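You operate a simulated robot arm through the tools that you are given. There is no shell and no other tool. Be economical: measure what you need, move in short steps, check, and stop when the job is done.

Carry out the task below with a simulated robot arm. There is one attempt and no reset: what you move stays moved.

## Task
Stop the belt, switch off both running fans, then turn off and lock the main switch.
Fine: spill no more than a handful.

The check looks at the end state, three seconds after you hand in, the way a careful person would. Anything else that was tipped, shoved, dropped, spilled or broken makes it a failure.

## Robot
A 7-joint arm with a fingered hand on a trunk, on a base that drives. Base frame: it is fixed to the floor where the robot stands at the start and does not move with it; the origin is under the middle of the robot, x ahead of it, y to its left, z up. Readings come in mm, rad, newtons and seconds.
It reaches about 776 mm from its shoulder. Its first joint turns from -2.897 to 2.897 rad. Places, roughly: belt speed knob [700, 100, 1300]; brass latch [800, -800, 700]; fan switch one [500, 100, 1400]; fan switch three [700, 100, 1400]; fan switch two [600, 100, 1400]; green belt start button [500, 100, 1300]; main switch [800, -900, 700]; red belt stop button [600, 100, 1300]; yellow reset button [500, 100, 1300]. Payload 3.4 kg.
The TCP is the grasp point between the finger pads, 25 mm short of the fingertips. In the tool frame z runs along the fingers and y along their closing line. Largest opening 88 mm; the body of the gripper starts 29 mm behind the TCP. The gripper is a hand of 3 fingers: y runs from the thumb to the fingers, the wrist lies at [-13, -106, -174] in the tool frame, and closing takes about 1.5 s.
Orientation is told as [roll, pitch, yaw] about the base's x, y, z axes, in that order, counted from this pose: with the fingers straight down and the wrist toward the robot, the tool's x, y and z point along [0, 1, 0], [1, 0, 0] and [0, 0, -1] of the base frame.

## Interface
- The arm moves only by the tool nudge_tool. Its argument "commands" is a list of rows, each an object (a shift or turn left out is 0, a gripper value left out holds the last) with "turn": the turn, a rotation vector about the tool's x, y, z in units of 6 degrees (1.0 is 6 degrees), a list of three; "slide": the shift along the tool's x, y, z in units of 30 mm (1.0 is 30 mm), a list of three. In form: [{"turn": [rx, ry, rz], "slide": [x, y, z]}, ...]. A call has 1 to 12 rows; each row shifts and turns the commanded pose from where the row before left it, along the tool's axes as they then stand. "grip" is the opening, from 0 (shut) to 1 (fully open), set as the call begins (left out, the last holds). A call with a number of a shift or a turn outside -1 to 1 is refused whole. Each row takes 0.2 s and may step no farther than 50 mm and 0.15 rad from the row before; otherwise, or with a gripper value out of range, the whole call is refused. A pose out of reach is approached as far as the arm can. The call stops where the force on the tool passes 50 N (or 10 N more than at its start, if that is more) or the arm is blocked; 0.2 s more then pass. Each finger travels about 72 mm/s and halts on what it meets, pressing with about 25 N; the grip force reading is that of the motor and also rises with nothing between the fingers. The clock runs only during rows and for 0.2 s after the last one: add rows that do not move to give the fingers time. The reply holds the time, the measured pose of the TCP, the force on the tool along the base axes, the opening and the grip force, in the units named above and with some noise, with the torque about the TCP (base axes, N m) and any sound that the robot's microphone picked up.
- Cameras (640 x 400 px; columns grow to the right, rows downward): "scene" is now at [31.7, 140.1, 1320.9]; the picture's right is [-0.20, -0.98, 0.00], its down [-0.08, 0.02, -1.00] and it looks along [0.98, -0.19, -0.08] (base axes); focal length 261 px, centre (320, 200). "wrist" rides on the gripper at [58, -85, -99] in the tool frame; the picture's right is [-0.67, 0.35, -0.66], its down [-0.69, -0.63, 0.37] and it looks along [-0.29, 0.69, 0.66] (tool axes); focal length 261 px, centre (320, 200). There is no depth. A picture from a camera that has moved, and an enlarged one, comes with that camera's place and axes in the base frame and with its lens.
- camera(camera): a new picture of that camera. It takes no simulated time.
- raise_lower(by): slides the trunk up (or, below 0, down) by that many mm; the arm and the scene camera ride with it, the base frame stays. It gives what a move gives, with no picture.
- steer(legs): drives the robot by 1 to 6 legs, each [ahead, left, turn to the left] in mm, mm and rad, along the robot's own axes; the way and the turn of a leg run together, so that a leg with both is an arc; at most 1500 mm and 3.142 rad a leg. The arm and the cameras ride along, it lands a little off, and it stops where it bumps. It gives what a move gives.
- curl_fingers(index, middle, thumb_bend, thumb_turn): sets how far each is bent, from 0 (flat) to 1 (curled in); at 0.3 the hand is open as for a grip, at 0.7 the pads meet at the TCP. One left out holds its place. A second passes; each finger stops where it meets its share of the squeeze, and holds until it gets a number again. A gripper value or a shape takes the hand back. It gives what a move gives, with no picture; readings hold the bend of each and the force on the fingers (four entries, about 0 where the hand has none), thumb and palm. thumb_turn goes from beside the hand (0) to across from the fingers (1), as for a grip.
- hand_shape(shape): the hand has 3 fingers and takes this shape, open, in about a second: jaw (thumb against the fingers, like two jaws); tri (thumb and two fingers); tip (a fingertip pinch); poke (one finger out to press); point (the index stretched); flat (the hand flat); cup (the hand cupped); fist (a fist). The gripper value then closes the fingers along that shape, each until it touches; the sizes above hold for jaw. It gives what a move gives, with no picture.
- head_to(pan, tilt): turns the head with the scene camera to pan (to the left, within 2.705 rad either way) and tilt (down, from -0.506 to 1.204), counted from straight ahead of the robot. It gives what a move gives.
- enlarge(camera, box): a new picture of the part [left, top, right, bottom] of that camera's present view, enlarged. It takes no simulated time.
- sign_off(): hands the job in; it is judged then, once.

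Work in short steps. Places have to be worked out from the pictures, the camera data and where the tool is seen: move nearer, look again, correct. Check each grasp and each placing, and mend what went wrong. You have 120 turns and 98 pictures in all, those below and enlarged ones among them. Open the gripper and draw the arm clear of the work before you hand the job in, unless the task says otherwise; then end with one line.

The tools are called after ">>>" as name(argument=value, ...) on one line, values as JSON. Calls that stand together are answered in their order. nudge_tool: Moves the arm, as the interface text tells. Its arguments: {"type":"object","properties":{"commands":{"type":"array","items":{"type":"object","properties":{"turn":{"type":"array","items":{"type":"number"}},"slide":{"type":"array","items":{"type":"number"}}}}},"grip":{"type":"number"}},"required":["commands"]} The other tools are called the same way: raise_lower (by) slides the trunk up or down; hand_shape (shape) gives the hand a shape; curl_fingers (index, middle, thumb_bend, thumb_turn) moves the fingers one by one; steer (legs) drives the base; head_to (pan, tilt) turns the head that bears the scene camera; camera (camera) takes a picture; enlarge (camera, box) takes an enlarged picture of a part of a camera's view; sign_off () hands the job in.

At the start:

```text
clock: 0.0
tool_pos: [555.6, 57.0, 999.0]
tcp_rot: [0.0, -0.001, 0.0]
contact_force: [-0.1, -0.8, 0.0]
ft_torque: [0.0, -0.04, 0.0]
width: 87.5
gripper_force: 0.0
shape: jaw
bend: [0.3, 0.3, 0.3, 0.98]
finger forces: [0.1, 0.0, 0.1, 0.1, 0.1, 0.1]
trunk travel left (down, up): [-275.0, 315.0]
robot x, y, heading: [-0.8, -2.0, -0.002]
head pan, tilt: [-0.197, 0.08]
```

scene: 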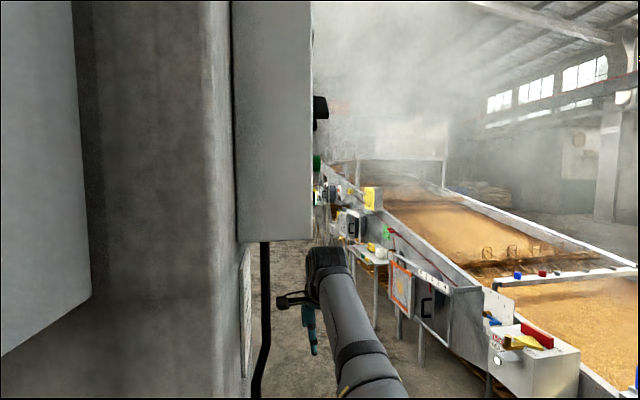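
wrist: 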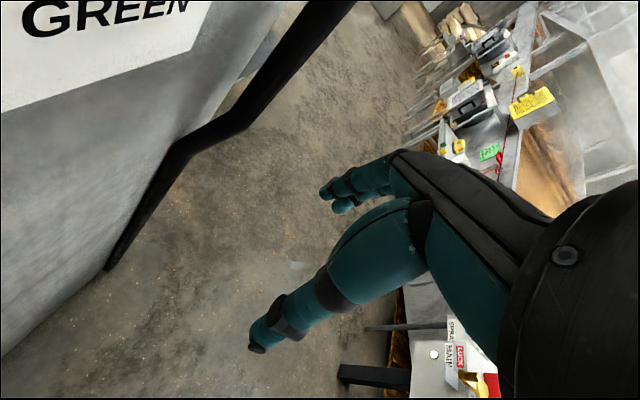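

The control box seems to be on the left, facing -y; I look around with the head.

>>> head_to(pan=0.1, tilt=0.0)

>>> camera(camera="scene")

>>> head_to(pan=-0.8, tilt=0.5)

>>> camera(camera="scene")

```text
clock: 0.8
tool_pos: [556.7, 56.5, 1000.7]
tcp_rot: [-0.001, 0.001, 0.001]
contact_force: [0.1, 0.0, 0.0]
ft_torque: [0.01, -0.01, 0.0]
width: 87.5
gripper_force: 0.1
shape: jaw
bend: [0.3, 0.3, 0.3, 0.98]
finger forces: [0.0, 0.0, 0.1, 0.1, 0.0, 0.0]
trunk travel left (down, up): [-275.0, 315.0]
robot x, y, heading: [2.1, 1.0, -0.0]
head pan, tilt: [0.099, 0.0]
```

```text
95 pictures are left
camera scene: at [31.3, 166.9, 1328.2], right [0.1, -1.0, 0.0], down [0.0, 0.0, -1.0], along [1.0, 0.1, 0.0], focal length 261 px, centre (320, 200)
```

scene: 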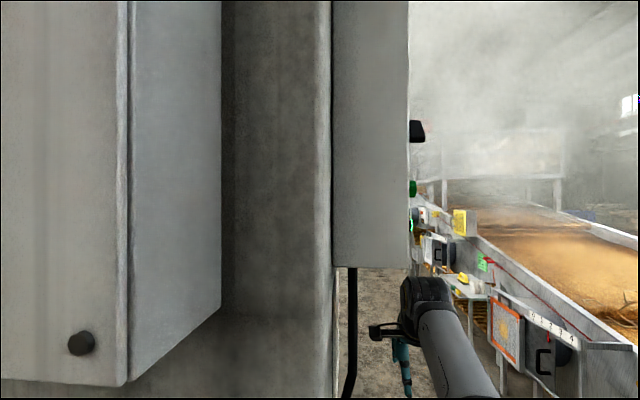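

```text
clock: 2.0
tool_pos: [555.2, 56.6, 999.9]
tcp_rot: [0.001, -0.001, -0.001]
contact_force: [0.3, 0.8, 0.3]
ft_torque: [0.03, -0.01, 0.0]
width: 87.4
gripper_force: 0.0
shape: jaw
bend: [0.3, 0.3, 0.3, 0.98]
finger forces: [0.1, 0.1, 0.0, 0.0, 0.0, 0.0]
trunk travel left (down, up): [-275.0, 315.0]
robot x, y, heading: [0.0, -1.2, 0.0]
head pan, tilt: [-0.799, 0.499]
```

```text
94 pictures are left
camera scene: at [5.3, 92.8, 1282.2], right [-0.72, -0.7, 0.0], down [-0.33, 0.34, -0.88], along [0.61, -0.63, -0.48], focal length 261 px, centre (320, 200)
```

scene: 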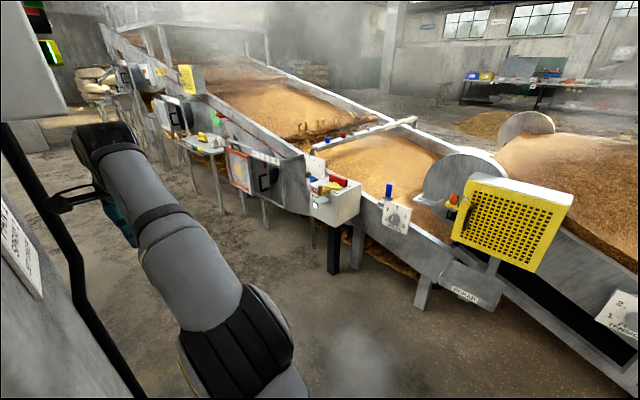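

The panel is seen edge-on, facing -y at about y=80. I move the base right along the aisle, then look back at the panel.

>>> steer(legs=[[0, -350, 0]])

>>> head_to(pan=0.6, tilt=0.0)

>>> camera(camera="scene")

```text
clock: 4.2
tool_pos: [555.7, -282.8, 1000.4]
tcp_rot: [0.001, -0.001, 0.01]
contact_force: [0.0, 0.7, 0.8]
ft_torque: [-0.02, 0.01, 0.02]
width: 87.8
gripper_force: 0.1
shape: jaw
bend: [0.3, 0.3, 0.3, 0.98]
finger forces: [0.0, 0.0, 0.0, 0.1, 0.0, 0.0]
trunk travel left (down, up): [-275.0, 315.0]
robot x, y, heading: [0.3, -343.3, 0.007]
head pan, tilt: [-0.799, 0.499]
```

```text
clock: 5.8
tool_pos: [556.3, -283.6, 1000.0]
tcp_rot: [0.001, -0.002, 0.011]
contact_force: [1.3, -0.2, 0.0]
ft_torque: [-0.01, -0.01, 0.01]
width: 87.7
gripper_force: 0.1
shape: jaw
bend: [0.3, 0.3, 0.3, 0.98]
finger forces: [0.0, 0.1, 0.0, 0.1, 0.0, 0.1]
trunk travel left (down, up): [-275.0, 315.0]
robot x, y, heading: [1.4, -347.1, 0.01]
head pan, tilt: [0.6, 0.0]
```

```text
93 pictures are left
camera scene: at [15.7, -136.1, 1328.2], right [0.57, -0.82, 0.0], down [0.0, 0.0, -1.0], along [0.82, 0.57, 0.0], focal length 261 px, centre (320, 200)
```

scene: 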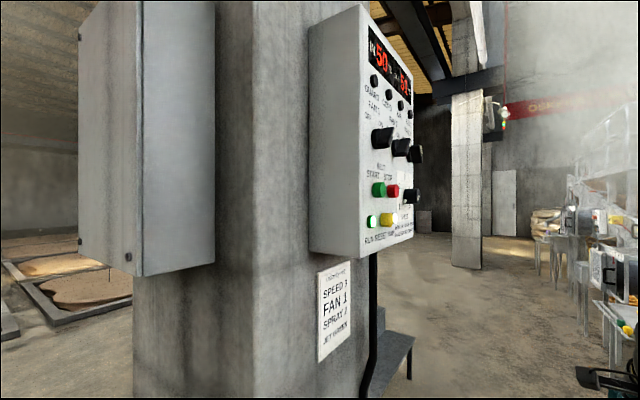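

The panel face is visible now. I drive a bit forward and right and turn left 0.8 to face it more.

>>> steer(legs=[[180, -120, 0], [0, 0, 0.8]])

>>> head_to(pan=0.15, tilt=0.0)

>>> camera(camera="scene")

```text
clock: 9.6
tool_pos: [525.1, -20.3, 1000.1]
tcp_rot: [-0.001, 0.0, 0.809]
contact_force: [0.7, -0.4, -0.8]
ft_torque: [0.0, 0.01, -0.01]
width: 87.7
gripper_force: 0.1
shape: jaw
bend: [0.3, 0.3, 0.3, 0.98]
finger forces: [0.0, 0.0, 0.0, 0.0, 0.0, 0.0]
trunk travel left (down, up): [-275.0, 315.0]
robot x, y, heading: [180.3, -462.0, 0.808]
head pan, tilt: [0.6, 0.0]
```

```text
clock: 10.4
tool_pos: [524.4, -21.1, 999.4]
tcp_rot: [0.002, 0.001, 0.809]
contact_force: [0.1, 0.1, -0.3]
ft_torque: [-0.02, 0.01, 0.04]
width: 87.6
gripper_force: 0.0
shape: jaw
bend: [0.3, 0.3, 0.3, 0.98]
finger forces: [0.1, 0.0, 0.1, 0.0, 0.0, 0.0]
trunk travel left (down, up): [-275.0, 315.0]
robot x, y, heading: [180.2, -461.9, 0.812]
head pan, tilt: [0.15, 0.0]
```

```text
92 pictures are left
camera scene: at [80.2, -322.9, 1328.2], right [0.82, -0.57, 0.0], down [0.0, 0.0, -1.0], along [0.57, 0.82, 0.0], focal length 261 px, centre (320, 200)
```

scene: 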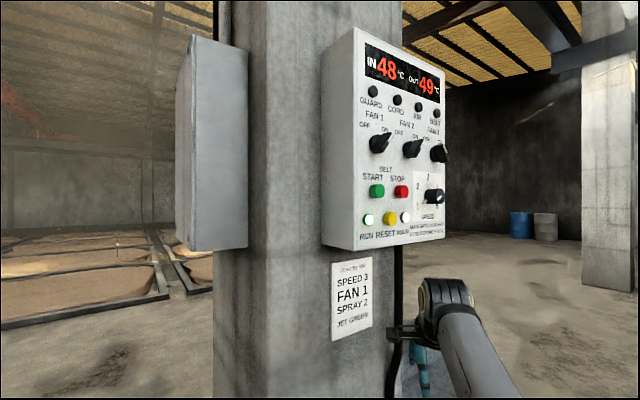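

>>> enlarge(camera="scene", box=[320, 20, 460, 108])

>>> enlarge(camera="scene", box=[340, 110, 460, 185])

>>> enlarge(camera="scene", box=[340, 165, 460, 250])

```text
4.55 times, centred on (390, 64) of scene
camera zoom: at [80.2, -322.9, 1328.2], right [0.82, -0.57, 0.0], down [0.0, 0.0, -1.0], along [0.57, 0.82, 0.0], focal length 1186 px, centre (2, 818)
```

zoom: 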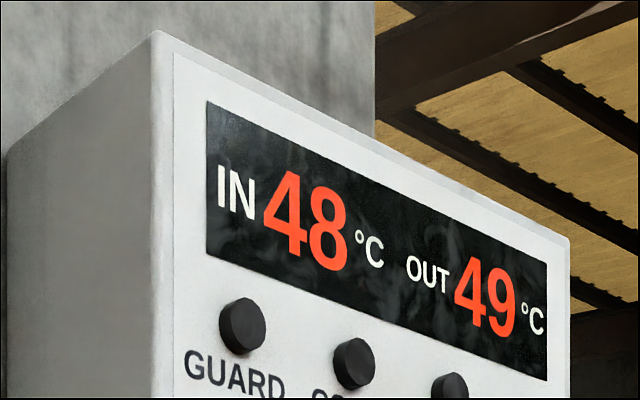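

```text
5.33 times, centred on (400, 148) of scene
camera zoom: at [80.2, -322.9, 1328.2], right [0.82, -0.57, 0.0], down [0.0, 0.0, -1.0], along [0.57, 0.82, 0.0], focal length 1392 px, centre (-107, 480)
```

zoom: 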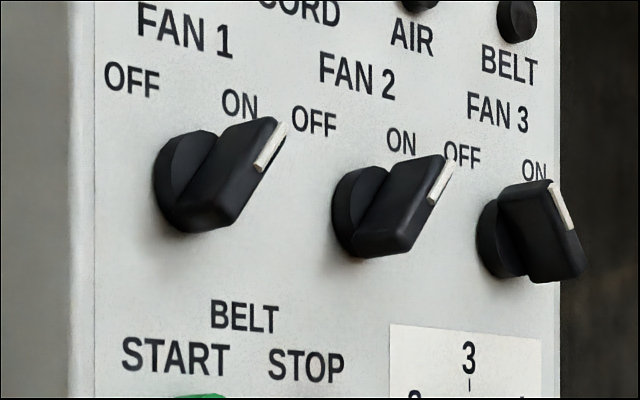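

```text
4.71 times, centred on (400, 208) of scene
camera zoom: at [80.2, -322.9, 1328.2], right [0.82, -0.57, 0.0], down [0.0, 0.0, -1.0], along [0.57, 0.82, 0.0], focal length 1228 px, centre (-56, 165)
```

zoom: 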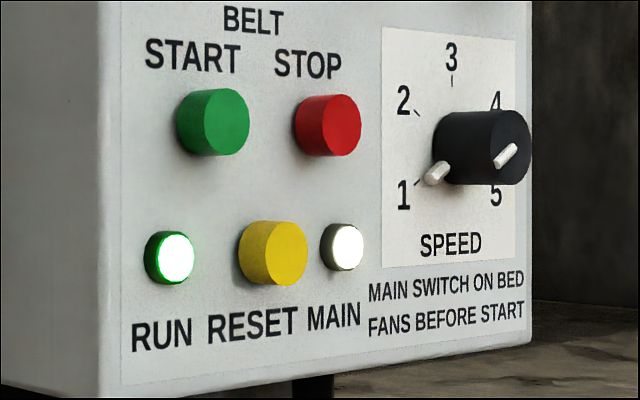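

Fans 1 and 2 are ON, fan 3 OFF. I judge the panel face at y≈68, knobs at z≈1447, x≈494/605/711, stop at (563, 1347). Before moving squarely in front, I check the clearance to the right.

>>> head_to(pan=-1.5, tilt=0.7)

>>> camera(camera="scene")

>>> head_to(pan=-2.2, tilt=0.8)

>>> camera(camera="scene")

```text
clock: 12.2
tool_pos: [524.1, -20.2, 998.8]
tcp_rot: [0.0, -0.001, 0.807]
contact_force: [-0.3, 0.4, -0.9]
ft_torque: [-0.04, -0.04, 0.03]
width: 87.7
gripper_force: 0.1
shape: jaw
bend: [0.3, 0.3, 0.3, 0.98]
finger forces: [0.0, 0.0, 0.0, 0.0, 0.0, 0.1]
trunk travel left (down, up): [-275.0, 315.0]
robot x, y, heading: [182.9, -461.9, 0.811]
head pan, tilt: [-1.499, 0.7]
```

```text
88 pictures are left
camera scene: at [94.4, -450.7, 1264.4], right [-0.63, -0.77, 0.0], down [-0.5, 0.41, -0.77], along [0.59, -0.49, -0.64], focal length 261 px, centre (320, 200)
```

scene: 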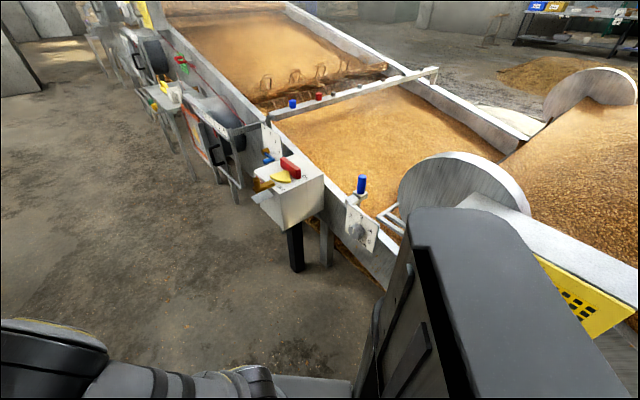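

```text
clock: 13.2
tool_pos: [524.5, -20.1, 999.2]
tcp_rot: [0.0, 0.0, 0.81]
contact_force: [-0.3, -0.8, -0.1]
ft_torque: [-0.03, 0.0, -0.05]
width: 87.7
gripper_force: 0.0
shape: jaw
bend: [0.3, 0.3, 0.3, 0.98]
finger forces: [0.0, 0.1, 0.1, 0.0, 0.0, 0.0]
trunk travel left (down, up): [-275.0, 315.0]
robot x, y, heading: [180.7, -461.6, 0.81]
head pan, tilt: [-2.201, 0.799]
```

```text
87 pictures are left
camera scene: at [43.3, -476.1, 1256.2], right [-0.98, -0.18, 0.0], down [-0.13, 0.7, -0.7], along [0.13, -0.69, -0.72], focal length 261 px, centre (320, 200)
```

scene: 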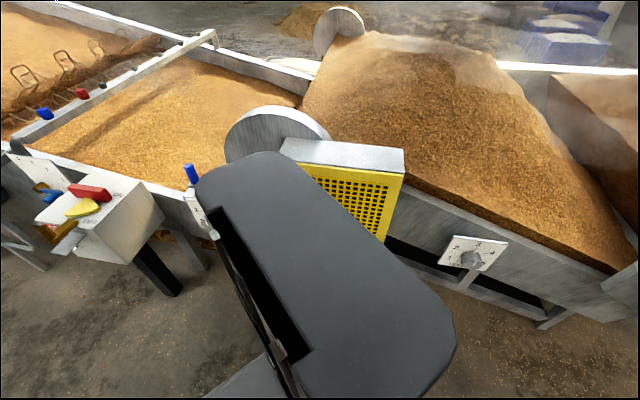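

Main switch box corner is near (650,-850). Before turning toward the panel I retract the hand and pitch it so the fingers point ahead.

>>> nudge_tool(commands=[{"slide": [0, -1, 0]}, {"slide": [0, -1, 0]}, {"slide": [0, -1, 0]}, {"slide": [0, -1, 0]}, {"slide": [0, -1, 0]}, {"turn": [-1, 0, 0]}, {"turn": [-1, 0, 0]}, {"turn": [-1, 0, 0]}, {"turn": [-1, 0, 0]}, {"turn": [-1, 0, 0]}, {"turn": [-1, 0, 0]}, {"turn": [-1, 0, 0]}])

>>> nudge_tool(commands=[{"turn": [-1, 0, 0]}, {"turn": [-1, 0, 0]}, {"turn": [-1, 0, 0]}, {"turn": [-1, 0, 0]}, {"turn": [-1, 0, 0]}, {"turn": [-1, 0, 0]}, {"turn": [-1, 0, 0]}, {"turn": [-1, 0, 0]}, {"slide": [0, 1, 0]}, {"slide": [0, 1, 0]}, {"slide": [0, 1, 0]}])

>>> raise_lower(by=220)

```text
clock: 15.9
tool_pos: [437.9, -109.7, 949.1]
tcp_rot: [0.003, -0.587, 0.81]
contact_force: [0.5, 0.4, 0.0]
ft_torque: [0.0, 0.0, 0.02]
width: 87.7
gripper_force: 0.1
shape: jaw
bend: [0.3, 0.3, 0.3, 0.98]
finger forces: [0.0, 0.0, 0.0, 0.1, 0.1, 0.1]
trunk travel left (down, up): [-275.0, 315.0]
robot x, y, heading: [183.9, -463.6, 0.81]
head pan, tilt: [-2.201, 0.799]
stopped in row 12: the arm was blocked; the commanded pose is now the measured one
```

```text
clock: 17.3
tool_pos: [385.9, -56.1, 953.7]
tcp_rot: [0.098, -1.133, 0.923]
contact_force: [-0.1, -0.7, 0.5]
ft_torque: [-0.03, -0.01, -0.01]
width: 87.9
gripper_force: 0.0
shape: jaw
bend: [0.3, 0.3, 0.3, 0.98]
finger forces: [0.1, 0.0, 0.0, 0.1, 0.0, 0.0]
out of reach, approached as far as the arm can: row 4, 5, 6
trunk travel left (down, up): [-275.0, 315.0]
robot x, y, heading: [182.2, -464.1, 0.812]
head pan, tilt: [-2.201, 0.799]
stopped in row 6: the arm was blocked; the commanded pose is now the measured one
```

```text
clock: 19.6
tool_pos: [385.5, -56.3, 1174.2]
tcp_rot: [0.097, -1.13, 0.924]
contact_force: [-0.2, -0.5, -0.1]
ft_torque: [0.01, -0.01, 0.0]
width: 87.5
gripper_force: 0.0
shape: jaw
bend: [0.3, 0.3, 0.3, 0.98]
finger forces: [0.0, 0.0, 0.0, 0.0, 0.0, 0.0]
trunk travel left (down, up): [-495.0, 95.0]
robot x, y, heading: [180.9, -465.6, 0.811]
head pan, tilt: [-2.201, 0.799]
```

The arm reached a limit at a low pose; I raise the tool before finishing the tilt.

>>> nudge_tool(commands=[{"slide": [0, 1, 0]}, {"slide": [0, 1, 0]}, {"slide": [0, 1, 0]}, {"slide": [0, 1, 0]}, {"turn": [-1, 0, 0]}, {"turn": [-1, 0, 0]}, {"turn": [-1, 0, 0]}, {"turn": [-1, 0, 0]}])

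>>> camera(camera="wrist")

```text
clock: 21.4
tool_pos: [418.0, -17.0, 1283.4]
tcp_rot: [1.2, -1.53, -0.194]
contact_force: [-0.8, -0.6, 0.8]
ft_torque: [0.02, -0.01, 0.03]
width: 87.6
gripper_force: 0.2
shape: jaw
bend: [0.3, 0.3, 0.3, 0.98]
finger forces: [0.0, 0.1, 0.0, 0.1, 0.1, 0.1]
trunk travel left (down, up): [-495.0, 95.0]
robot x, y, heading: [180.1, -461.9, 0.809]
head pan, tilt: [-2.201, 0.799]
```

```text
86 pictures are left
camera wrist: at [311.4, -68.2, 1201.8], right [0.23, -0.91, 0.33], down [0.75, -0.05, -0.66], along [0.62, 0.4, 0.67], focal length 261 px, centre (320, 200)
```

wrist: 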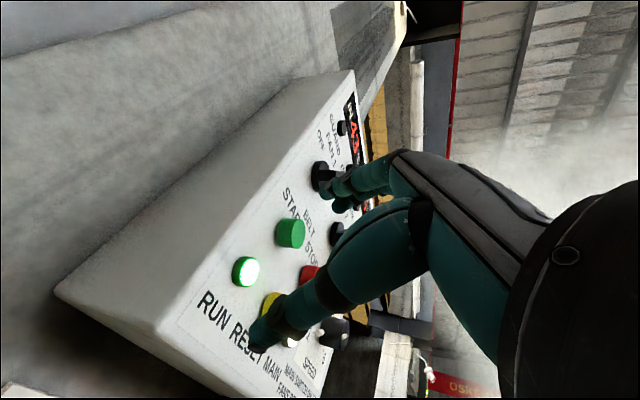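

Fingers now point horizontally toward the panel. I retract 120 mm, then drive in front of the panel.

>>> nudge_tool(commands=[{"slide": [0, 0, -1]}, {"slide": [0, 0, -1]}, {"slide": [0, 0, -1]}, {"slide": [0, 0, -1]}])

>>> steer(legs=[[180, -173, 0], [0, 0, 0.49]])

>>> head_to(pan=-0.1, tilt=0.3)

>>> camera(camera="scene")

```text
clock: 22.5
tool_pos: [391.1, -86.2, 1242.0]
tcp_rot: [0.405, -1.38, 0.576]
contact_force: [-0.3, 0.3, -0.6]
ft_torque: [0.02, 0.02, -0.04]
width: 87.8
gripper_force: 0.1
shape: jaw
bend: [0.3, 0.3, 0.3, 0.98]
finger forces: [0.0, 0.0, 0.0, 0.1, 0.0, 0.0]
out of reach, approached as far as the arm can: row 4
trunk travel left (down, up): [-495.0, 95.0]
robot x, y, heading: [186.2, -461.6, 0.811]
head pan, tilt: [-2.201, 0.799]
stopped in row 4: the arm was blocked; the commanded pose is now the measured one
```

```text
clock: 25.7
tool_pos: [443.3, -22.0, 1242.7]
tcp_rot: [0.404, -1.383, 1.057]
contact_force: [-0.2, -0.3, 0.3]
ft_torque: [0.03, 0.01, -0.01]
width: 87.7
gripper_force: 0.1
shape: jaw
bend: [0.3, 0.3, 0.3, 0.98]
finger forces: [0.0, 0.0, 0.1, 0.1, 0.0, 0.1]
trunk travel left (down, up): [-495.0, 95.0]
robot x, y, heading: [433.9, -447.8, 1.288]
head pan, tilt: [-2.201, 0.799]
```

```text
clock: 27.7
tool_pos: [443.7, -20.8, 1242.6]
tcp_rot: [0.404, -1.383, 1.056]
contact_force: [-0.3, -0.4, 0.2]
ft_torque: [-0.01, 0.02, -0.01]
width: 88.1
gripper_force: 0.0
shape: jaw
bend: [0.3, 0.3, 0.3, 0.98]
finger forces: [0.0, 0.1, 0.0, 0.0, 0.1, 0.0]
trunk travel left (down, up): [-495.0, 95.0]
robot x, y, heading: [430.2, -450.9, 1.288]
head pan, tilt: [-0.099, 0.3]
```

```text
85 pictures are left
camera scene: at [301.3, -376.8, 1520.6], right [0.93, -0.37, 0.0], down [-0.11, -0.27, -0.96], along [0.35, 0.89, -0.3], focal length 261 px, centre (320, 200)
```

scene: 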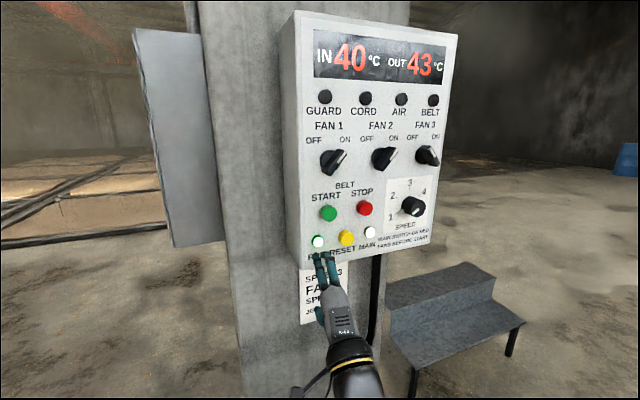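

Good view. I back off 80 mm for working room and take a zoom for measurement.

>>> steer(legs=[[-80, 0, 0]])

>>> enlarge(camera="scene", box=[290, 110, 466, 220])

>>> hand_shape(shape="poke")

>>> camera(camera="wrist")

```text
clock: 28.8
tool_pos: [419.1, -99.0, 1242.7]
tcp_rot: [0.404, -1.382, 1.058]
contact_force: [-0.5, -1.2, -0.5]
ft_torque: [0.01, -0.02, 0.01]
width: 87.8
gripper_force: 0.0
shape: jaw
bend: [0.3, 0.3, 0.3, 0.98]
finger forces: [0.1, 0.0, 0.0, 0.0, 0.0, 0.0]
trunk travel left (down, up): [-495.0, 95.0]
robot x, y, heading: [407.5, -527.9, 1.293]
head pan, tilt: [-0.099, 0.3]
```

```text
3.64 times, centred on (378, 165) of scene
camera zoom: at [278.6, -455.5, 1520.6], right [0.93, -0.37, 0.0], down [-0.11, -0.27, -0.96], along [0.35, 0.89, -0.29], focal length 949 px, centre (109, 327)
```

zoom: 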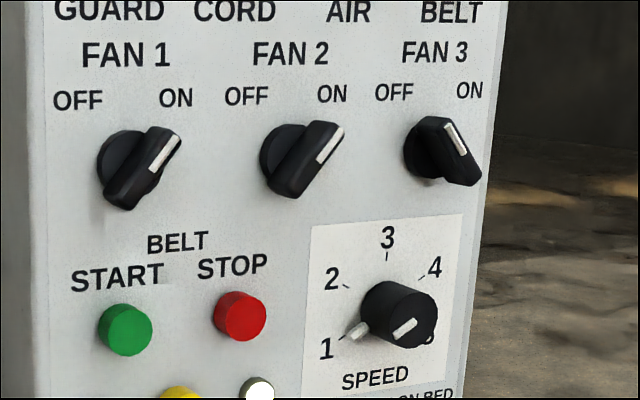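

```text
clock: 29.7
tool_pos: [420.1, -98.5, 1242.3]
tcp_rot: [0.402, -1.382, 1.061]
contact_force: [-0.3, 0.0, -0.1]
ft_torque: [0.03, -0.02, -0.01]
width: 0.1
gripper_force: 0.1
shape: poke
bend: [0.7, 0.7, 1.0, 1.0]
finger forces: [0.1, 0.0, 0.0, 0.0, 0.0, 0.1]
trunk travel left (down, up): [-495.0, 95.0]
robot x, y, heading: [412.3, -524.0, 1.295]
head pan, tilt: [-0.099, 0.3]
```

```text
83 pictures are left
camera wrist: at [344.2, -202.0, 1179.7], right [0.63, -0.66, 0.41], down [0.66, 0.18, -0.73], along [0.41, 0.73, 0.55], focal length 261 px, centre (320, 200)
```

wrist: 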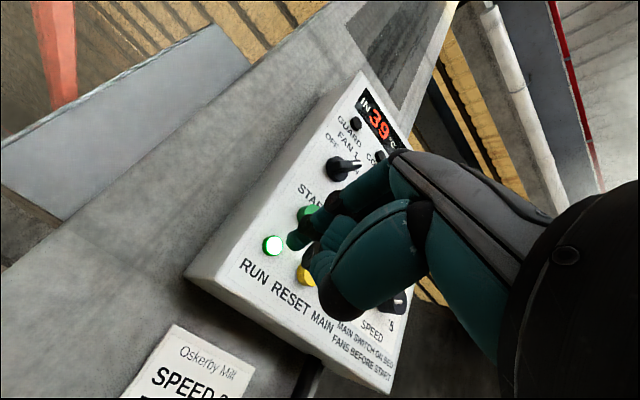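

I try the "point" shape to see how the index sits.

>>> hand_shape(shape="point")

>>> camera(camera="wrist")

>>> enlarge(camera="scene", box=[240, 240, 440, 400])

```text
clock: 30.6
tool_pos: [420.6, -98.5, 1241.8]
tcp_rot: [0.404, -1.379, 1.062]
contact_force: [-0.3, 1.0, 0.4]
ft_torque: [0.01, 0.0, -0.01]
width: 0.1
gripper_force: 0.1
shape: point
bend: [0.2, 1.0, 0.98, 0.88]
finger forces: [0.0, 0.0, 0.1, 0.0, 0.1, 0.0]
trunk travel left (down, up): [-495.0, 95.0]
robot x, y, heading: [409.1, -527.2, 1.291]
head pan, tilt: [-0.099, 0.3]
```

```text
82 pictures are left
camera wrist: at [344.1, -202.0, 1179.7], right [0.63, -0.66, 0.41], down [0.66, 0.18, -0.73], along [0.41, 0.73, 0.55], focal length 261 px, centre (320, 200)
```

wrist: 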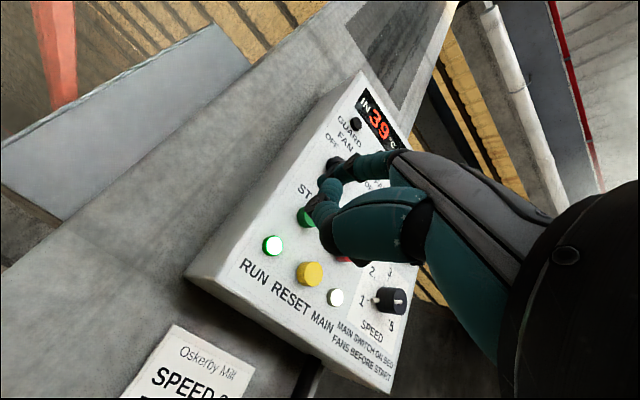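

```text
2.50 times, centred on (340, 320) of scene
camera zoom: at [278.8, -454.7, 1520.6], right [0.93, -0.37, 0.0], down [-0.11, -0.27, -0.96], along [0.35, 0.89, -0.3], focal length 652 px, centre (270, -100)
```

zoom: 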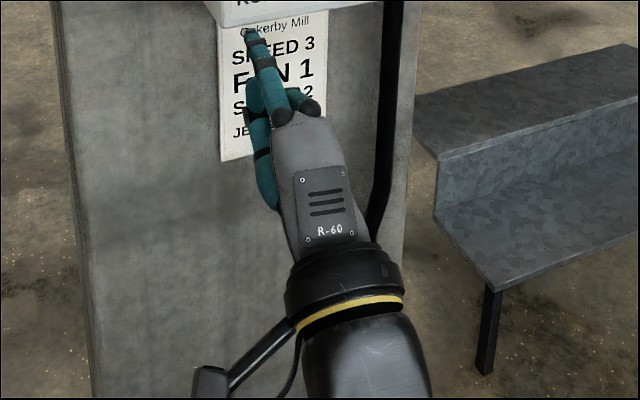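

Index is the left finger, its tip about (8, 50, 28) from the TCP in the tool frame. I level the tool and move the tip to in front of STOP (563, ~0, 1349).

>>> nudge_tool(commands=[{"slide": [-0.5, 1, 0.3]}, {"slide": [-0.5, 1, 0.3]}, {"turn": [-0.85, 0.5, -0.4], "slide": [-1, 0, 0.3]}, {"turn": [-0.85, 0.45, -0.4], "slide": [-1, 0, 0.3]}, {"slide": [-1, 0, 0]}, {"slide": [-1, 0, 0]}])

>>> camera(camera="wrist")

>>> enlarge(camera="scene", box=[290, 130, 466, 240])

```text
clock: 32.0
tool_pos: [578.8, -62.2, 1288.9]
tcp_rot: [-2.945, -1.563, -1.774]
contact_force: [-0.2, 0.5, 0.3]
ft_torque: [-0.02, 0.02, -0.01]
width: 0.1
gripper_force: 0.0
shape: point
bend: [0.2, 1.0, 0.98, 0.88]
finger forces: [0.0, 0.0, 0.0, 0.0, 0.0, 0.0]
trunk travel left (down, up): [-495.0, 95.0]
robot x, y, heading: [414.1, -524.9, 1.295]
head pan, tilt: [-0.099, 0.3]
```

```text
80 pictures are left
camera wrist: at [519.2, -157.9, 1202.8], right [0.66, -0.66, 0.34], down [0.69, 0.37, -0.63], along [0.29, 0.65, 0.7], focal length 261 px, centre (320, 200)
```

wrist: 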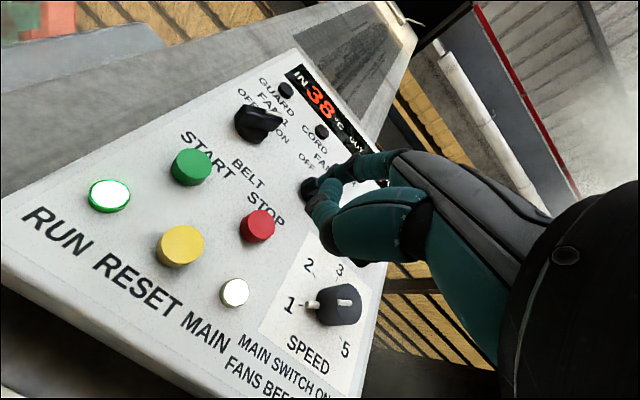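

```text
3.64 times, centred on (378, 185) of scene
camera zoom: at [279.0, -454.7, 1520.5], right [0.93, -0.37, 0.0], down [-0.11, -0.27, -0.96], along [0.35, 0.89, -0.3], focal length 949 px, centre (109, 254)
```

zoom: 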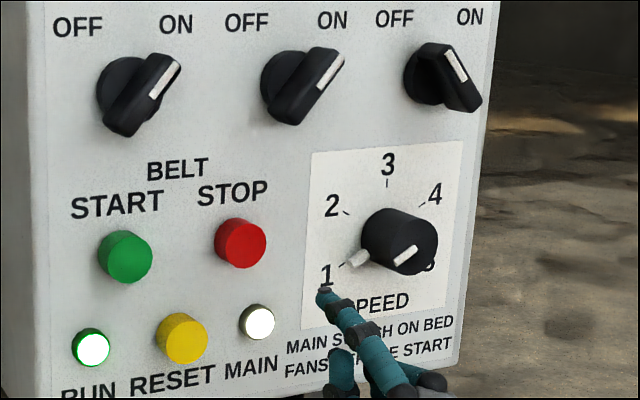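

Tip reads about (574,-34,1343). Correct to (563, 1349) and go forward 55 mm.

>>> nudge_tool(commands=[{"slide": [0.37, 0.2, 0]}, {"slide": [0, 0, 0.9]}, {"slide": [0, 0, 0.9]}])

>>> camera(camera="wrist")

>>> enlarge(camera="scene", box=[290, 130, 466, 240])

```text
clock: 32.8
tool_pos: [568.0, -6.6, 1296.0]
tcp_rot: [-2.963, -1.561, -1.758]
contact_force: [0.2, 0.5, 0.1]
ft_torque: [0.03, -0.04, -0.02]
width: 0.0
gripper_force: 0.0
shape: point
bend: [0.2, 1.0, 0.98, 0.88]
finger forces: [0.1, 0.0, 0.1, 0.0, 0.1, 0.0]
trunk travel left (down, up): [-495.0, 95.0]
robot x, y, heading: [412.3, -527.8, 1.289]
head pan, tilt: [-0.099, 0.3]
```

```text
78 pictures are left
camera wrist: at [508.7, -104.3, 1208.7], right [0.66, -0.66, 0.34], down [0.69, 0.37, -0.63], along [0.29, 0.65, 0.7], focal length 261 px, centre (320, 200)
```

wrist: 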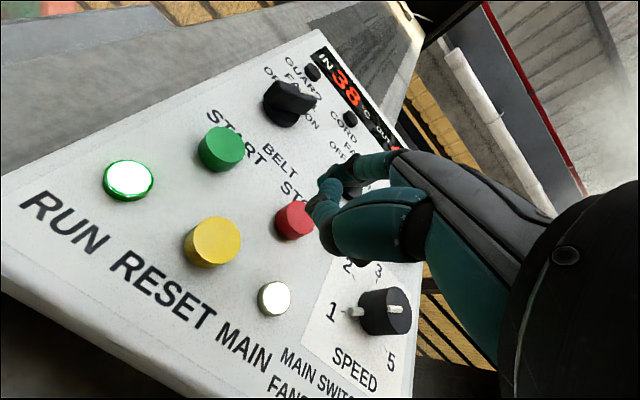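

```text
3.64 times, centred on (378, 185) of scene
camera zoom: at [279.0, -454.2, 1520.5], right [0.93, -0.37, 0.0], down [-0.11, -0.28, -0.96], along [0.35, 0.89, -0.3], focal length 949 px, centre (109, 254)
```

zoom: 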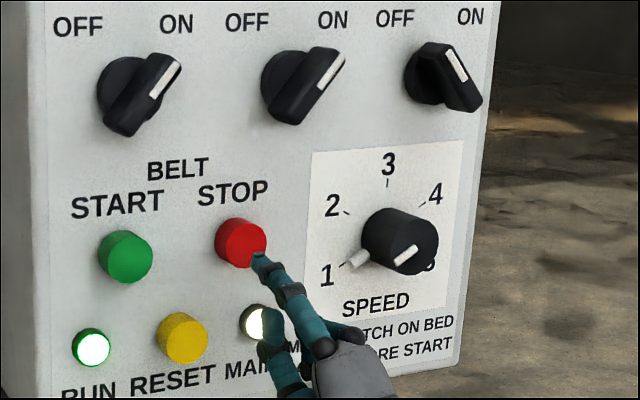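

The tip lines up with STOP; I press forward slowly.

>>> nudge_tool(commands=[{"slide": [0, 0, 0.4]}, {"slide": [0, 0, 0.25]}, {"slide": [0, 0, 0.2]}, {"slide": [0, 0, 0.2]}, {}])

>>> enlarge(camera="scene", box=[290, 130, 466, 240])

```text
clock: 34.0
tool_pos: [568.2, 23.3, 1296.2]
tcp_rot: [-2.991, -1.563, -1.729]
contact_force: [0.2, 0.7, -0.2]
ft_torque: [-0.01, -0.01, -0.02]
width: 0.0
gripper_force: 0.0
shape: point
bend: [0.2, 1.0, 0.98, 0.88]
finger forces: [0.0, 0.0, 0.0, 0.1, 0.1, 0.0]
trunk travel left (down, up): [-495.0, 95.0]
robot x, y, heading: [413.7, -525.3, 1.289]
head pan, tilt: [-0.099, 0.3]
```

```text
3.64 times, centred on (378, 185) of scene
camera zoom: at [278.8, -454.7, 1520.5], right [0.93, -0.37, 0.0], down [-0.11, -0.27, -0.96], along [0.35, 0.89, -0.3], focal length 949 px, centre (109, 254)
```

zoom: 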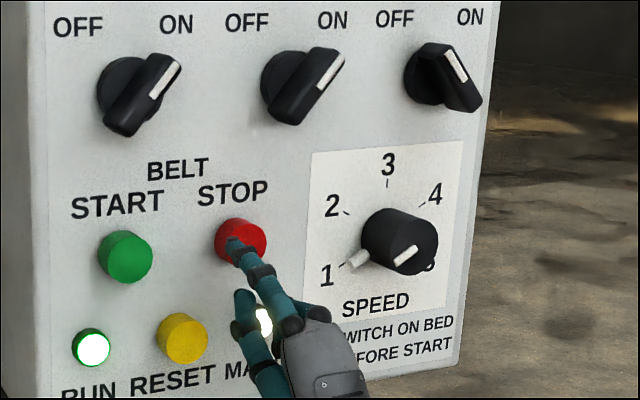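

No contact yet; continue slowly.

>>> nudge_tool(commands=[{"slide": [0, 0, 0.15]}, {"slide": [0, 0, 0.15]}, {"slide": [0, 0, 0.15]}, {}])

>>> enlarge(camera="scene", box=[290, 130, 466, 240])

```text
clock: 35.0
tool_pos: [567.2, 36.8, 1296.6]
tcp_rot: [-3.035, -1.564, -1.686]
contact_force: [0.5, -3.2, -1.6]
ft_torque: [0.18, -0.02, 0.04]
width: 0.2
gripper_force: 0.0
shape: point
bend: [0.19, 1.0, 0.98, 0.88]
finger forces: [3.2, 0.1, 0.0, 0.1, 0.1, 0.1]
trunk travel left (down, up): [-495.0, 95.0]
robot x, y, heading: [409.2, -525.4, 1.287]
head pan, tilt: [-0.099, 0.3]
heard: click
```

```text
3.64 times, centred on (378, 185) of scene
camera zoom: at [278.8, -455.4, 1520.5], right [0.93, -0.37, 0.0], down [-0.11, -0.27, -0.96], along [0.35, 0.89, -0.3], focal length 949 px, centre (109, 254)
```

zoom: 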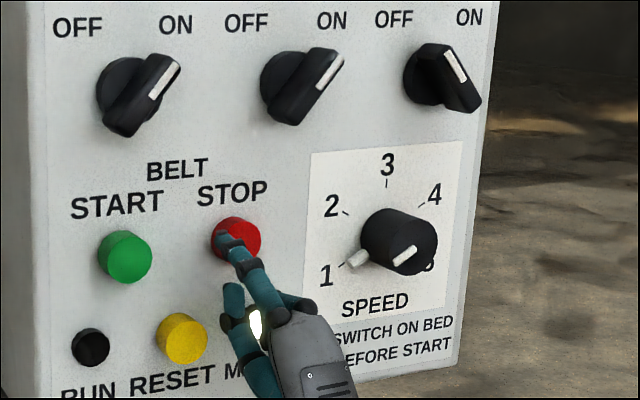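

Belt stopped (RUN lamp off, click). Back off and move the tip to the right of fan 2's knob, at (647, 1445), well in front.

>>> nudge_tool(commands=[{"slide": [0, 0, -1]}, {"slide": [0, 0, -1]}, {"slide": [-0.7, 0.8, 0]}, {"slide": [-0.7, 0.8, 0]}, {"slide": [-0.7, 0.8, 0]}, {"slide": [-0.7, 0.75, 0]}])

>>> enlarge(camera="scene", box=[290, 110, 466, 220])

>>> camera(camera="wrist")

```text
clock: 36.4
tool_pos: [652.7, -22.7, 1391.1]
tcp_rot: [-3.033, -1.564, -1.684]
contact_force: [0.6, 0.7, 0.6]
ft_torque: [0.01, 0.03, 0.02]
width: 0.2
gripper_force: 0.1
shape: point
bend: [0.2, 1.0, 0.98, 0.88]
finger forces: [0.1, 0.0, 0.1, 0.1, 0.0, 0.1]
trunk travel left (down, up): [-495.0, 95.0]
robot x, y, heading: [412.8, -527.7, 1.294]
head pan, tilt: [-0.099, 0.3]
```

```text
3.64 times, centred on (378, 165) of scene
camera zoom: at [279.1, -454.6, 1520.5], right [0.93, -0.37, 0.0], down [-0.11, -0.27, -0.96], along [0.35, 0.89, -0.3], focal length 949 px, centre (109, 327)
```

zoom: 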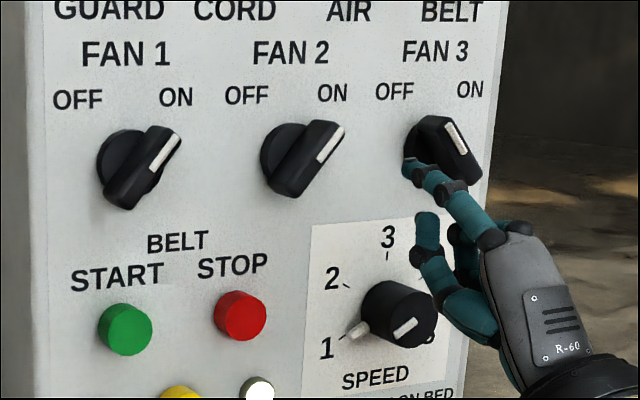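

```text
73 pictures are left
camera wrist: at [593.2, -121.6, 1304.6], right [0.66, -0.66, 0.34], down [0.69, 0.37, -0.63], along [0.29, 0.65, 0.7], focal length 261 px, centre (320, 200)
```

wrist: 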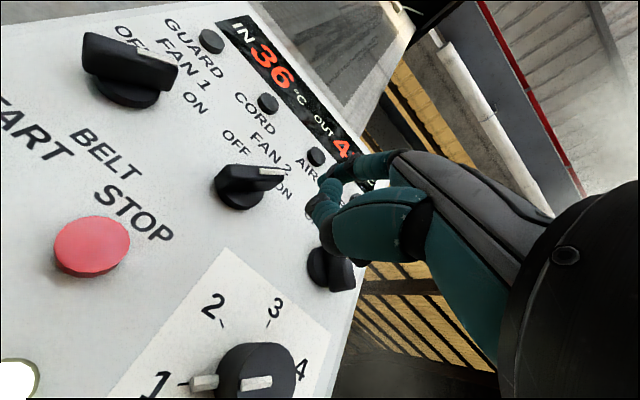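

Tip at about (651,5,1447). Advance ~47 mm so the tip reaches beside the bar.

>>> nudge_tool(commands=[{"slide": [0, 0, 0.8]}, {"slide": [0, 0, 0.5]}, {"slide": [0, 0, 0.3]}])

>>> enlarge(camera="scene", box=[290, 110, 466, 220])

>>> camera(camera="wrist")

```text
clock: 37.2
tool_pos: [650.1, 22.3, 1392.2]
tcp_rot: [-2.999, -1.562, -1.718]
contact_force: [0.4, -0.5, -0.2]
ft_torque: [-0.02, -0.02, 0.03]
width: 0.0
gripper_force: 0.2
shape: point
bend: [0.2, 1.0, 0.98, 0.88]
finger forces: [0.1, 0.1, 0.0, 0.0, 0.0, 0.0]
trunk travel left (down, up): [-495.0, 95.0]
robot x, y, heading: [413.2, -527.9, 1.288]
head pan, tilt: [-0.099, 0.3]
```

```text
3.64 times, centred on (378, 165) of scene
camera zoom: at [278.8, -454.7, 1520.5], right [0.93, -0.37, 0.0], down [-0.11, -0.27, -0.96], along [0.35, 0.89, -0.3], focal length 949 px, centre (109, 327)
```

zoom: 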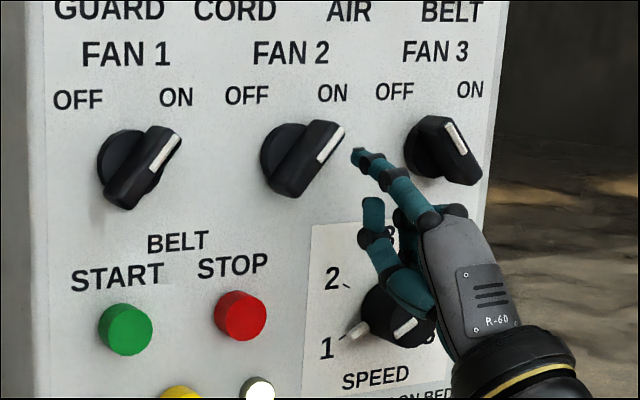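

```text
71 pictures are left
camera wrist: at [591.8, -73.9, 1305.8], right [0.66, -0.66, 0.34], down [0.69, 0.37, -0.63], along [0.29, 0.65, 0.7], focal length 261 px, centre (320, 200)
```

wrist: 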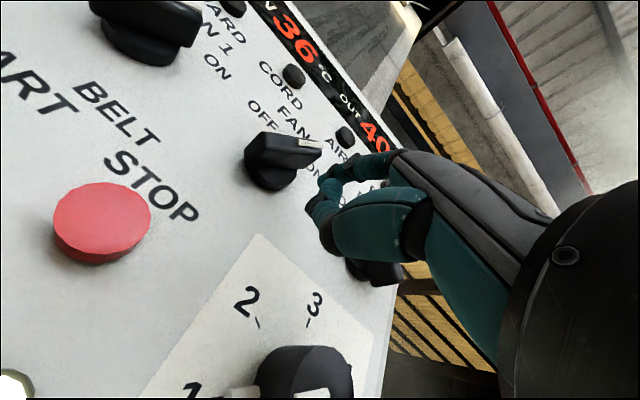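

Tip is just right of fan 2's bar. Go 8 mm deeper, then sweep in an arc up-left to turn it to OFF.

>>> nudge_tool(commands=[{"slide": [0, 0, 0.27]}, {"slide": [0.17, 0.03, 0]}, {"slide": [0.05, 0.25, 0]}, {"slide": [0.13, 0.25, 0]}, {"slide": [0.2, 0.2, 0]}, {"slide": [0.27, 0.13, 0]}, {"slide": [0.3, 0.07, 0]}, {"slide": [0.2, 0, 0]}])

>>> enlarge(camera="scene", box=[290, 110, 466, 220])

```text
clock: 39.0
tool_pos: [612.4, 30.8, 1419.0]
tcp_rot: [-3.094, -1.562, -1.625]
contact_force: [1.8, 0.5, 0.4]
ft_torque: [0.01, 0.1, -0.01]
width: 80.5
gripper_force: 0.0
shape: point
bend: [0.2, 1.0, 0.98, 0.88]
finger forces: [1.8, 0.0, 0.0, 0.0, 0.0, 0.0]
trunk travel left (down, up): [-495.0, 95.0]
robot x, y, heading: [414.3, -527.7, 1.292]
head pan, tilt: [-0.099, 0.3]
```

```text
3.64 times, centred on (378, 165) of scene
camera zoom: at [279.4, -454.7, 1520.6], right [0.93, -0.37, 0.0], down [-0.11, -0.27, -0.96], along [0.35, 0.89, -0.3], focal length 949 px, centre (109, 327)
```

zoom: 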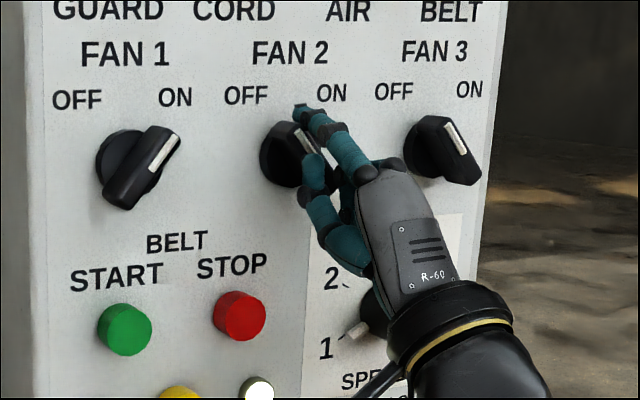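

Knob turned substantially; push a little further to ensure it reaches OFF.

>>> nudge_tool(commands=[{"slide": [0.15, -0.05, 0]}, {"slide": [0.15, -0.1, 0]}, {"slide": [0.12, -0.1, 0]}])

>>> nudge_tool(commands=[{"slide": [-0.3, 0.2, 0]}, {"slide": [-0.2, 0, -1]}, {"slide": [0, 0, -1]}])

>>> enlarge(camera="scene", box=[290, 110, 466, 220])

```text
clock: 39.8
tool_pos: [603.6, 31.1, 1411.3]
tcp_rot: [2.978, -1.562, -1.416]
contact_force: [10.3, -0.1, 6.5]
ft_torque: [0.02, 0.62, -0.04]
width: 80.5
gripper_force: 0.0
shape: point
bend: [0.16, 1.0, 0.98, 0.88]
finger forces: [11.8, 0.1, 0.0, 0.0, 0.0, 0.1]
trunk travel left (down, up): [-495.0, 95.0]
robot x, y, heading: [410.7, -526.9, 1.289]
head pan, tilt: [-0.099, 0.3]
```

```text
clock: 40.6
tool_pos: [613.2, -29.2, 1416.3]
tcp_rot: [-2.979, -1.561, -1.74]
contact_force: [0.0, 0.3, -0.1]
ft_torque: [0.0, 0.01, 0.01]
width: 0.0
gripper_force: 0.0
shape: point
bend: [0.2, 1.0, 0.98, 0.88]
finger forces: [0.0, 0.0, 0.1, 0.0, 0.0, 0.0]
trunk travel left (down, up): [-495.0, 95.0]
robot x, y, heading: [410.5, -527.8, 1.295]
head pan, tilt: [-0.099, 0.3]
```

```text
3.64 times, centred on (378, 165) of scene
camera zoom: at [278.6, -455.0, 1520.5], right [0.93, -0.37, 0.0], down [-0.11, -0.27, -0.96], along [0.35, 0.89, -0.3], focal length 949 px, centre (109, 327)
```

zoom: 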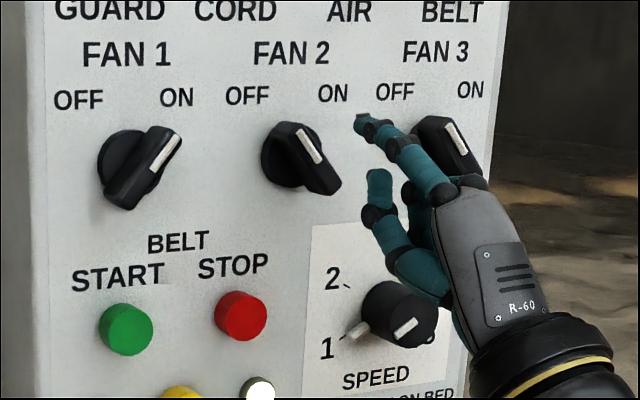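

Fan 2 is OFF (matches fan 3). Move to the same start spot for fan 1 (114 mm to the left).

>>> nudge_tool(commands=[{"slide": [0.9, -0.27, 0]}, {"slide": [0.9, -0.27, 0]}, {"slide": [0.77, -0.26, 0]}, {"slide": [0, 0, 0.9]}, {"slide": [0, 0, 0.5]}])

>>> enlarge(camera="scene", box=[290, 110, 466, 220])

```text
clock: 41.8
tool_pos: [537.4, 15.1, 1394.0]
tcp_rot: [-3.035, -1.562, -1.688]
contact_force: [-0.4, 0.8, -0.2]
ft_torque: [0.0, -0.01, 0.0]
width: 0.0
gripper_force: 0.0
shape: point
bend: [0.2, 1.0, 0.98, 0.88]
finger forces: [0.0, 0.1, 0.1, 0.0, 0.1, 0.0]
trunk travel left (down, up): [-495.0, 95.0]
robot x, y, heading: [407.6, -527.9, 1.289]
head pan, tilt: [-0.099, 0.3]
```

```text
3.64 times, centred on (378, 165) of scene
camera zoom: at [279.0, -454.3, 1520.5], right [0.93, -0.37, 0.0], down [-0.11, -0.28, -0.96], along [0.35, 0.89, -0.3], focal length 949 px, centre (109, 327)
```

zoom: 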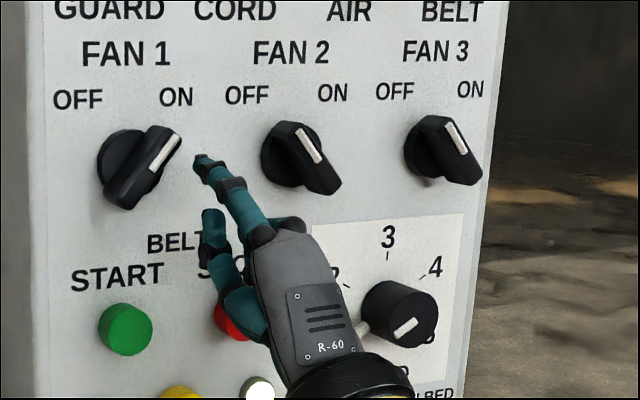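

Well placed. Same advance and sweep for fan 1.

>>> nudge_tool(commands=[{"slide": [0, 0, 0.25]}, {"slide": [0, 0, 0.27]}, {"slide": [0.17, 0.03, 0]}, {"slide": [0.05, 0.25, 0]}, {"slide": [0.13, 0.25, 0]}, {"slide": [0.2, 0.2, 0]}, {"slide": [0.27, 0.13, 0]}, {"slide": [0.3, 0.07, 0]}, {"slide": [0.2, 0, 0]}, {"slide": [0.15, -0.05, 0]}, {"slide": [0.15, -0.1, 0]}, {"slide": [0.12, -0.1, 0]}])

>>> nudge_tool(commands=[{"slide": [-0.3, 0.2, 0]}, {"slide": [-0.2, 0, -1]}, {"slide": [0, 0, -1]}, {"slide": [-1, 0, -0.5]}, {"slide": [-1, 0, 0]}])

>>> camera(camera="scene")

>>> enlarge(camera="scene", box=[290, 110, 466, 220])

```text
clock: 44.4
tool_pos: [484.6, 30.2, 1413.6]
tcp_rot: [-2.984, -1.561, -1.739]
contact_force: [0.5, -0.4, 0.7]
ft_torque: [0.02, 0.02, 0.01]
width: 0.0
gripper_force: 0.2
shape: point
bend: [0.19, 1.0, 0.98, 0.88]
finger forces: [0.9, 0.0, 0.0, 0.0, 0.1, 0.1]
trunk travel left (down, up): [-495.0, 95.0]
robot x, y, heading: [413.5, -526.2, 1.298]
head pan, tilt: [-0.099, 0.3]
```

```text
clock: 45.6
tool_pos: [560.6, -44.5, 1419.4]
tcp_rot: [-2.992, -1.565, -1.73]
contact_force: [0.2, -0.4, 1.3]
ft_torque: [0.02, 0.01, 0.04]
width: 0.2
gripper_force: 0.1
shape: point
bend: [0.2, 1.0, 0.98, 0.88]
finger forces: [0.0, 0.0, 0.0, 0.1, 0.0, 0.1]
trunk travel left (down, up): [-495.0, 95.0]
robot x, y, heading: [411.0, -526.7, 1.29]
head pan, tilt: [-0.099, 0.3]
```

```text
67 pictures are left
camera scene: at [279.2, -454.5, 1520.5], right [0.93, -0.37, 0.0], down [-0.11, -0.28, -0.96], along [0.35, 0.89, -0.3], focal length 261 px, centre (320, 200)
```

scene: 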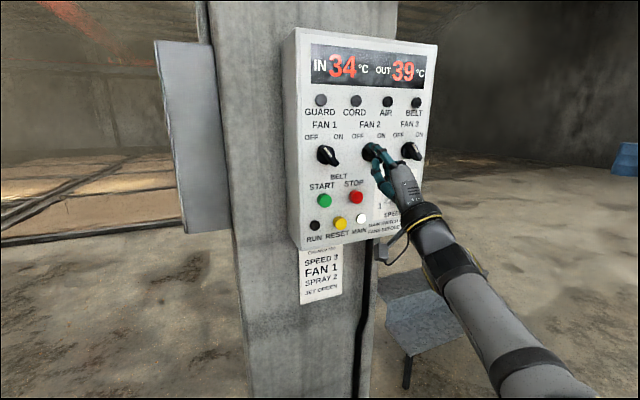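

```text
3.64 times, centred on (378, 165) of scene
camera zoom: at [279.2, -454.5, 1520.5], right [0.93, -0.37, 0.0], down [-0.11, -0.28, -0.96], along [0.35, 0.89, -0.3], focal length 949 px, centre (109, 327)
```

zoom: 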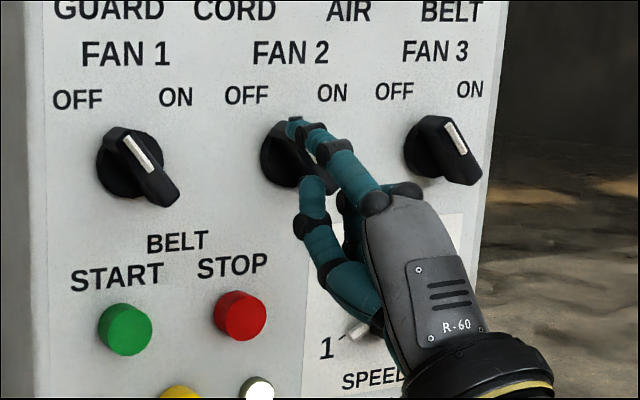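

Both fans now OFF, RUN lamp out. Retract a little and look toward the main switch.

>>> nudge_tool(commands=[{"slide": [0, 0, -1]}, {"slide": [0, 0, -0.5]}])

>>> head_to(pan=-2.0, tilt=0.75)

>>> camera(camera="scene")

```text
clock: 46.2
tool_pos: [558.5, -90.8, 1417.9]
tcp_rot: [-3.059, -1.563, -1.663]
contact_force: [0.2, -0.3, 1.0]
ft_torque: [0.03, -0.03, 0.02]
width: 0.1
gripper_force: 0.1
shape: point
bend: [0.2, 1.0, 0.98, 0.88]
finger forces: [0.0, 0.0, 0.1, 0.1, 0.0, 0.1]
trunk travel left (down, up): [-495.0, 95.0]
robot x, y, heading: [409.1, -523.8, 1.295]
head pan, tilt: [-0.099, 0.3]
```

```text
clock: 48.1
tool_pos: [558.8, -89.9, 1418.5]
tcp_rot: [-3.002, -1.563, -1.72]
contact_force: [-0.6, -0.2, -0.7]
ft_torque: [-0.02, -0.01, -0.01]
width: 0.2
gripper_force: 0.0
shape: point
bend: [0.2, 1.0, 0.98, 0.88]
finger forces: [0.1, 0.0, 0.0, 0.1, 0.0, 0.1]
trunk travel left (down, up): [-495.0, 95.0]
robot x, y, heading: [414.8, -527.3, 1.29]
head pan, tilt: [-2.0, 0.75]
```

```text
65 pictures are left
camera scene: at [307.4, -595.3, 1480.2], right [-0.65, -0.76, 0.0], down [-0.52, 0.44, -0.73], along [0.56, -0.48, -0.68], focal length 261 px, centre (320, 200)
```

scene: 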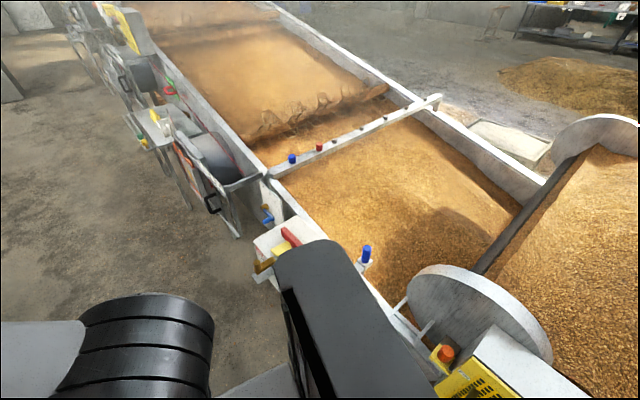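

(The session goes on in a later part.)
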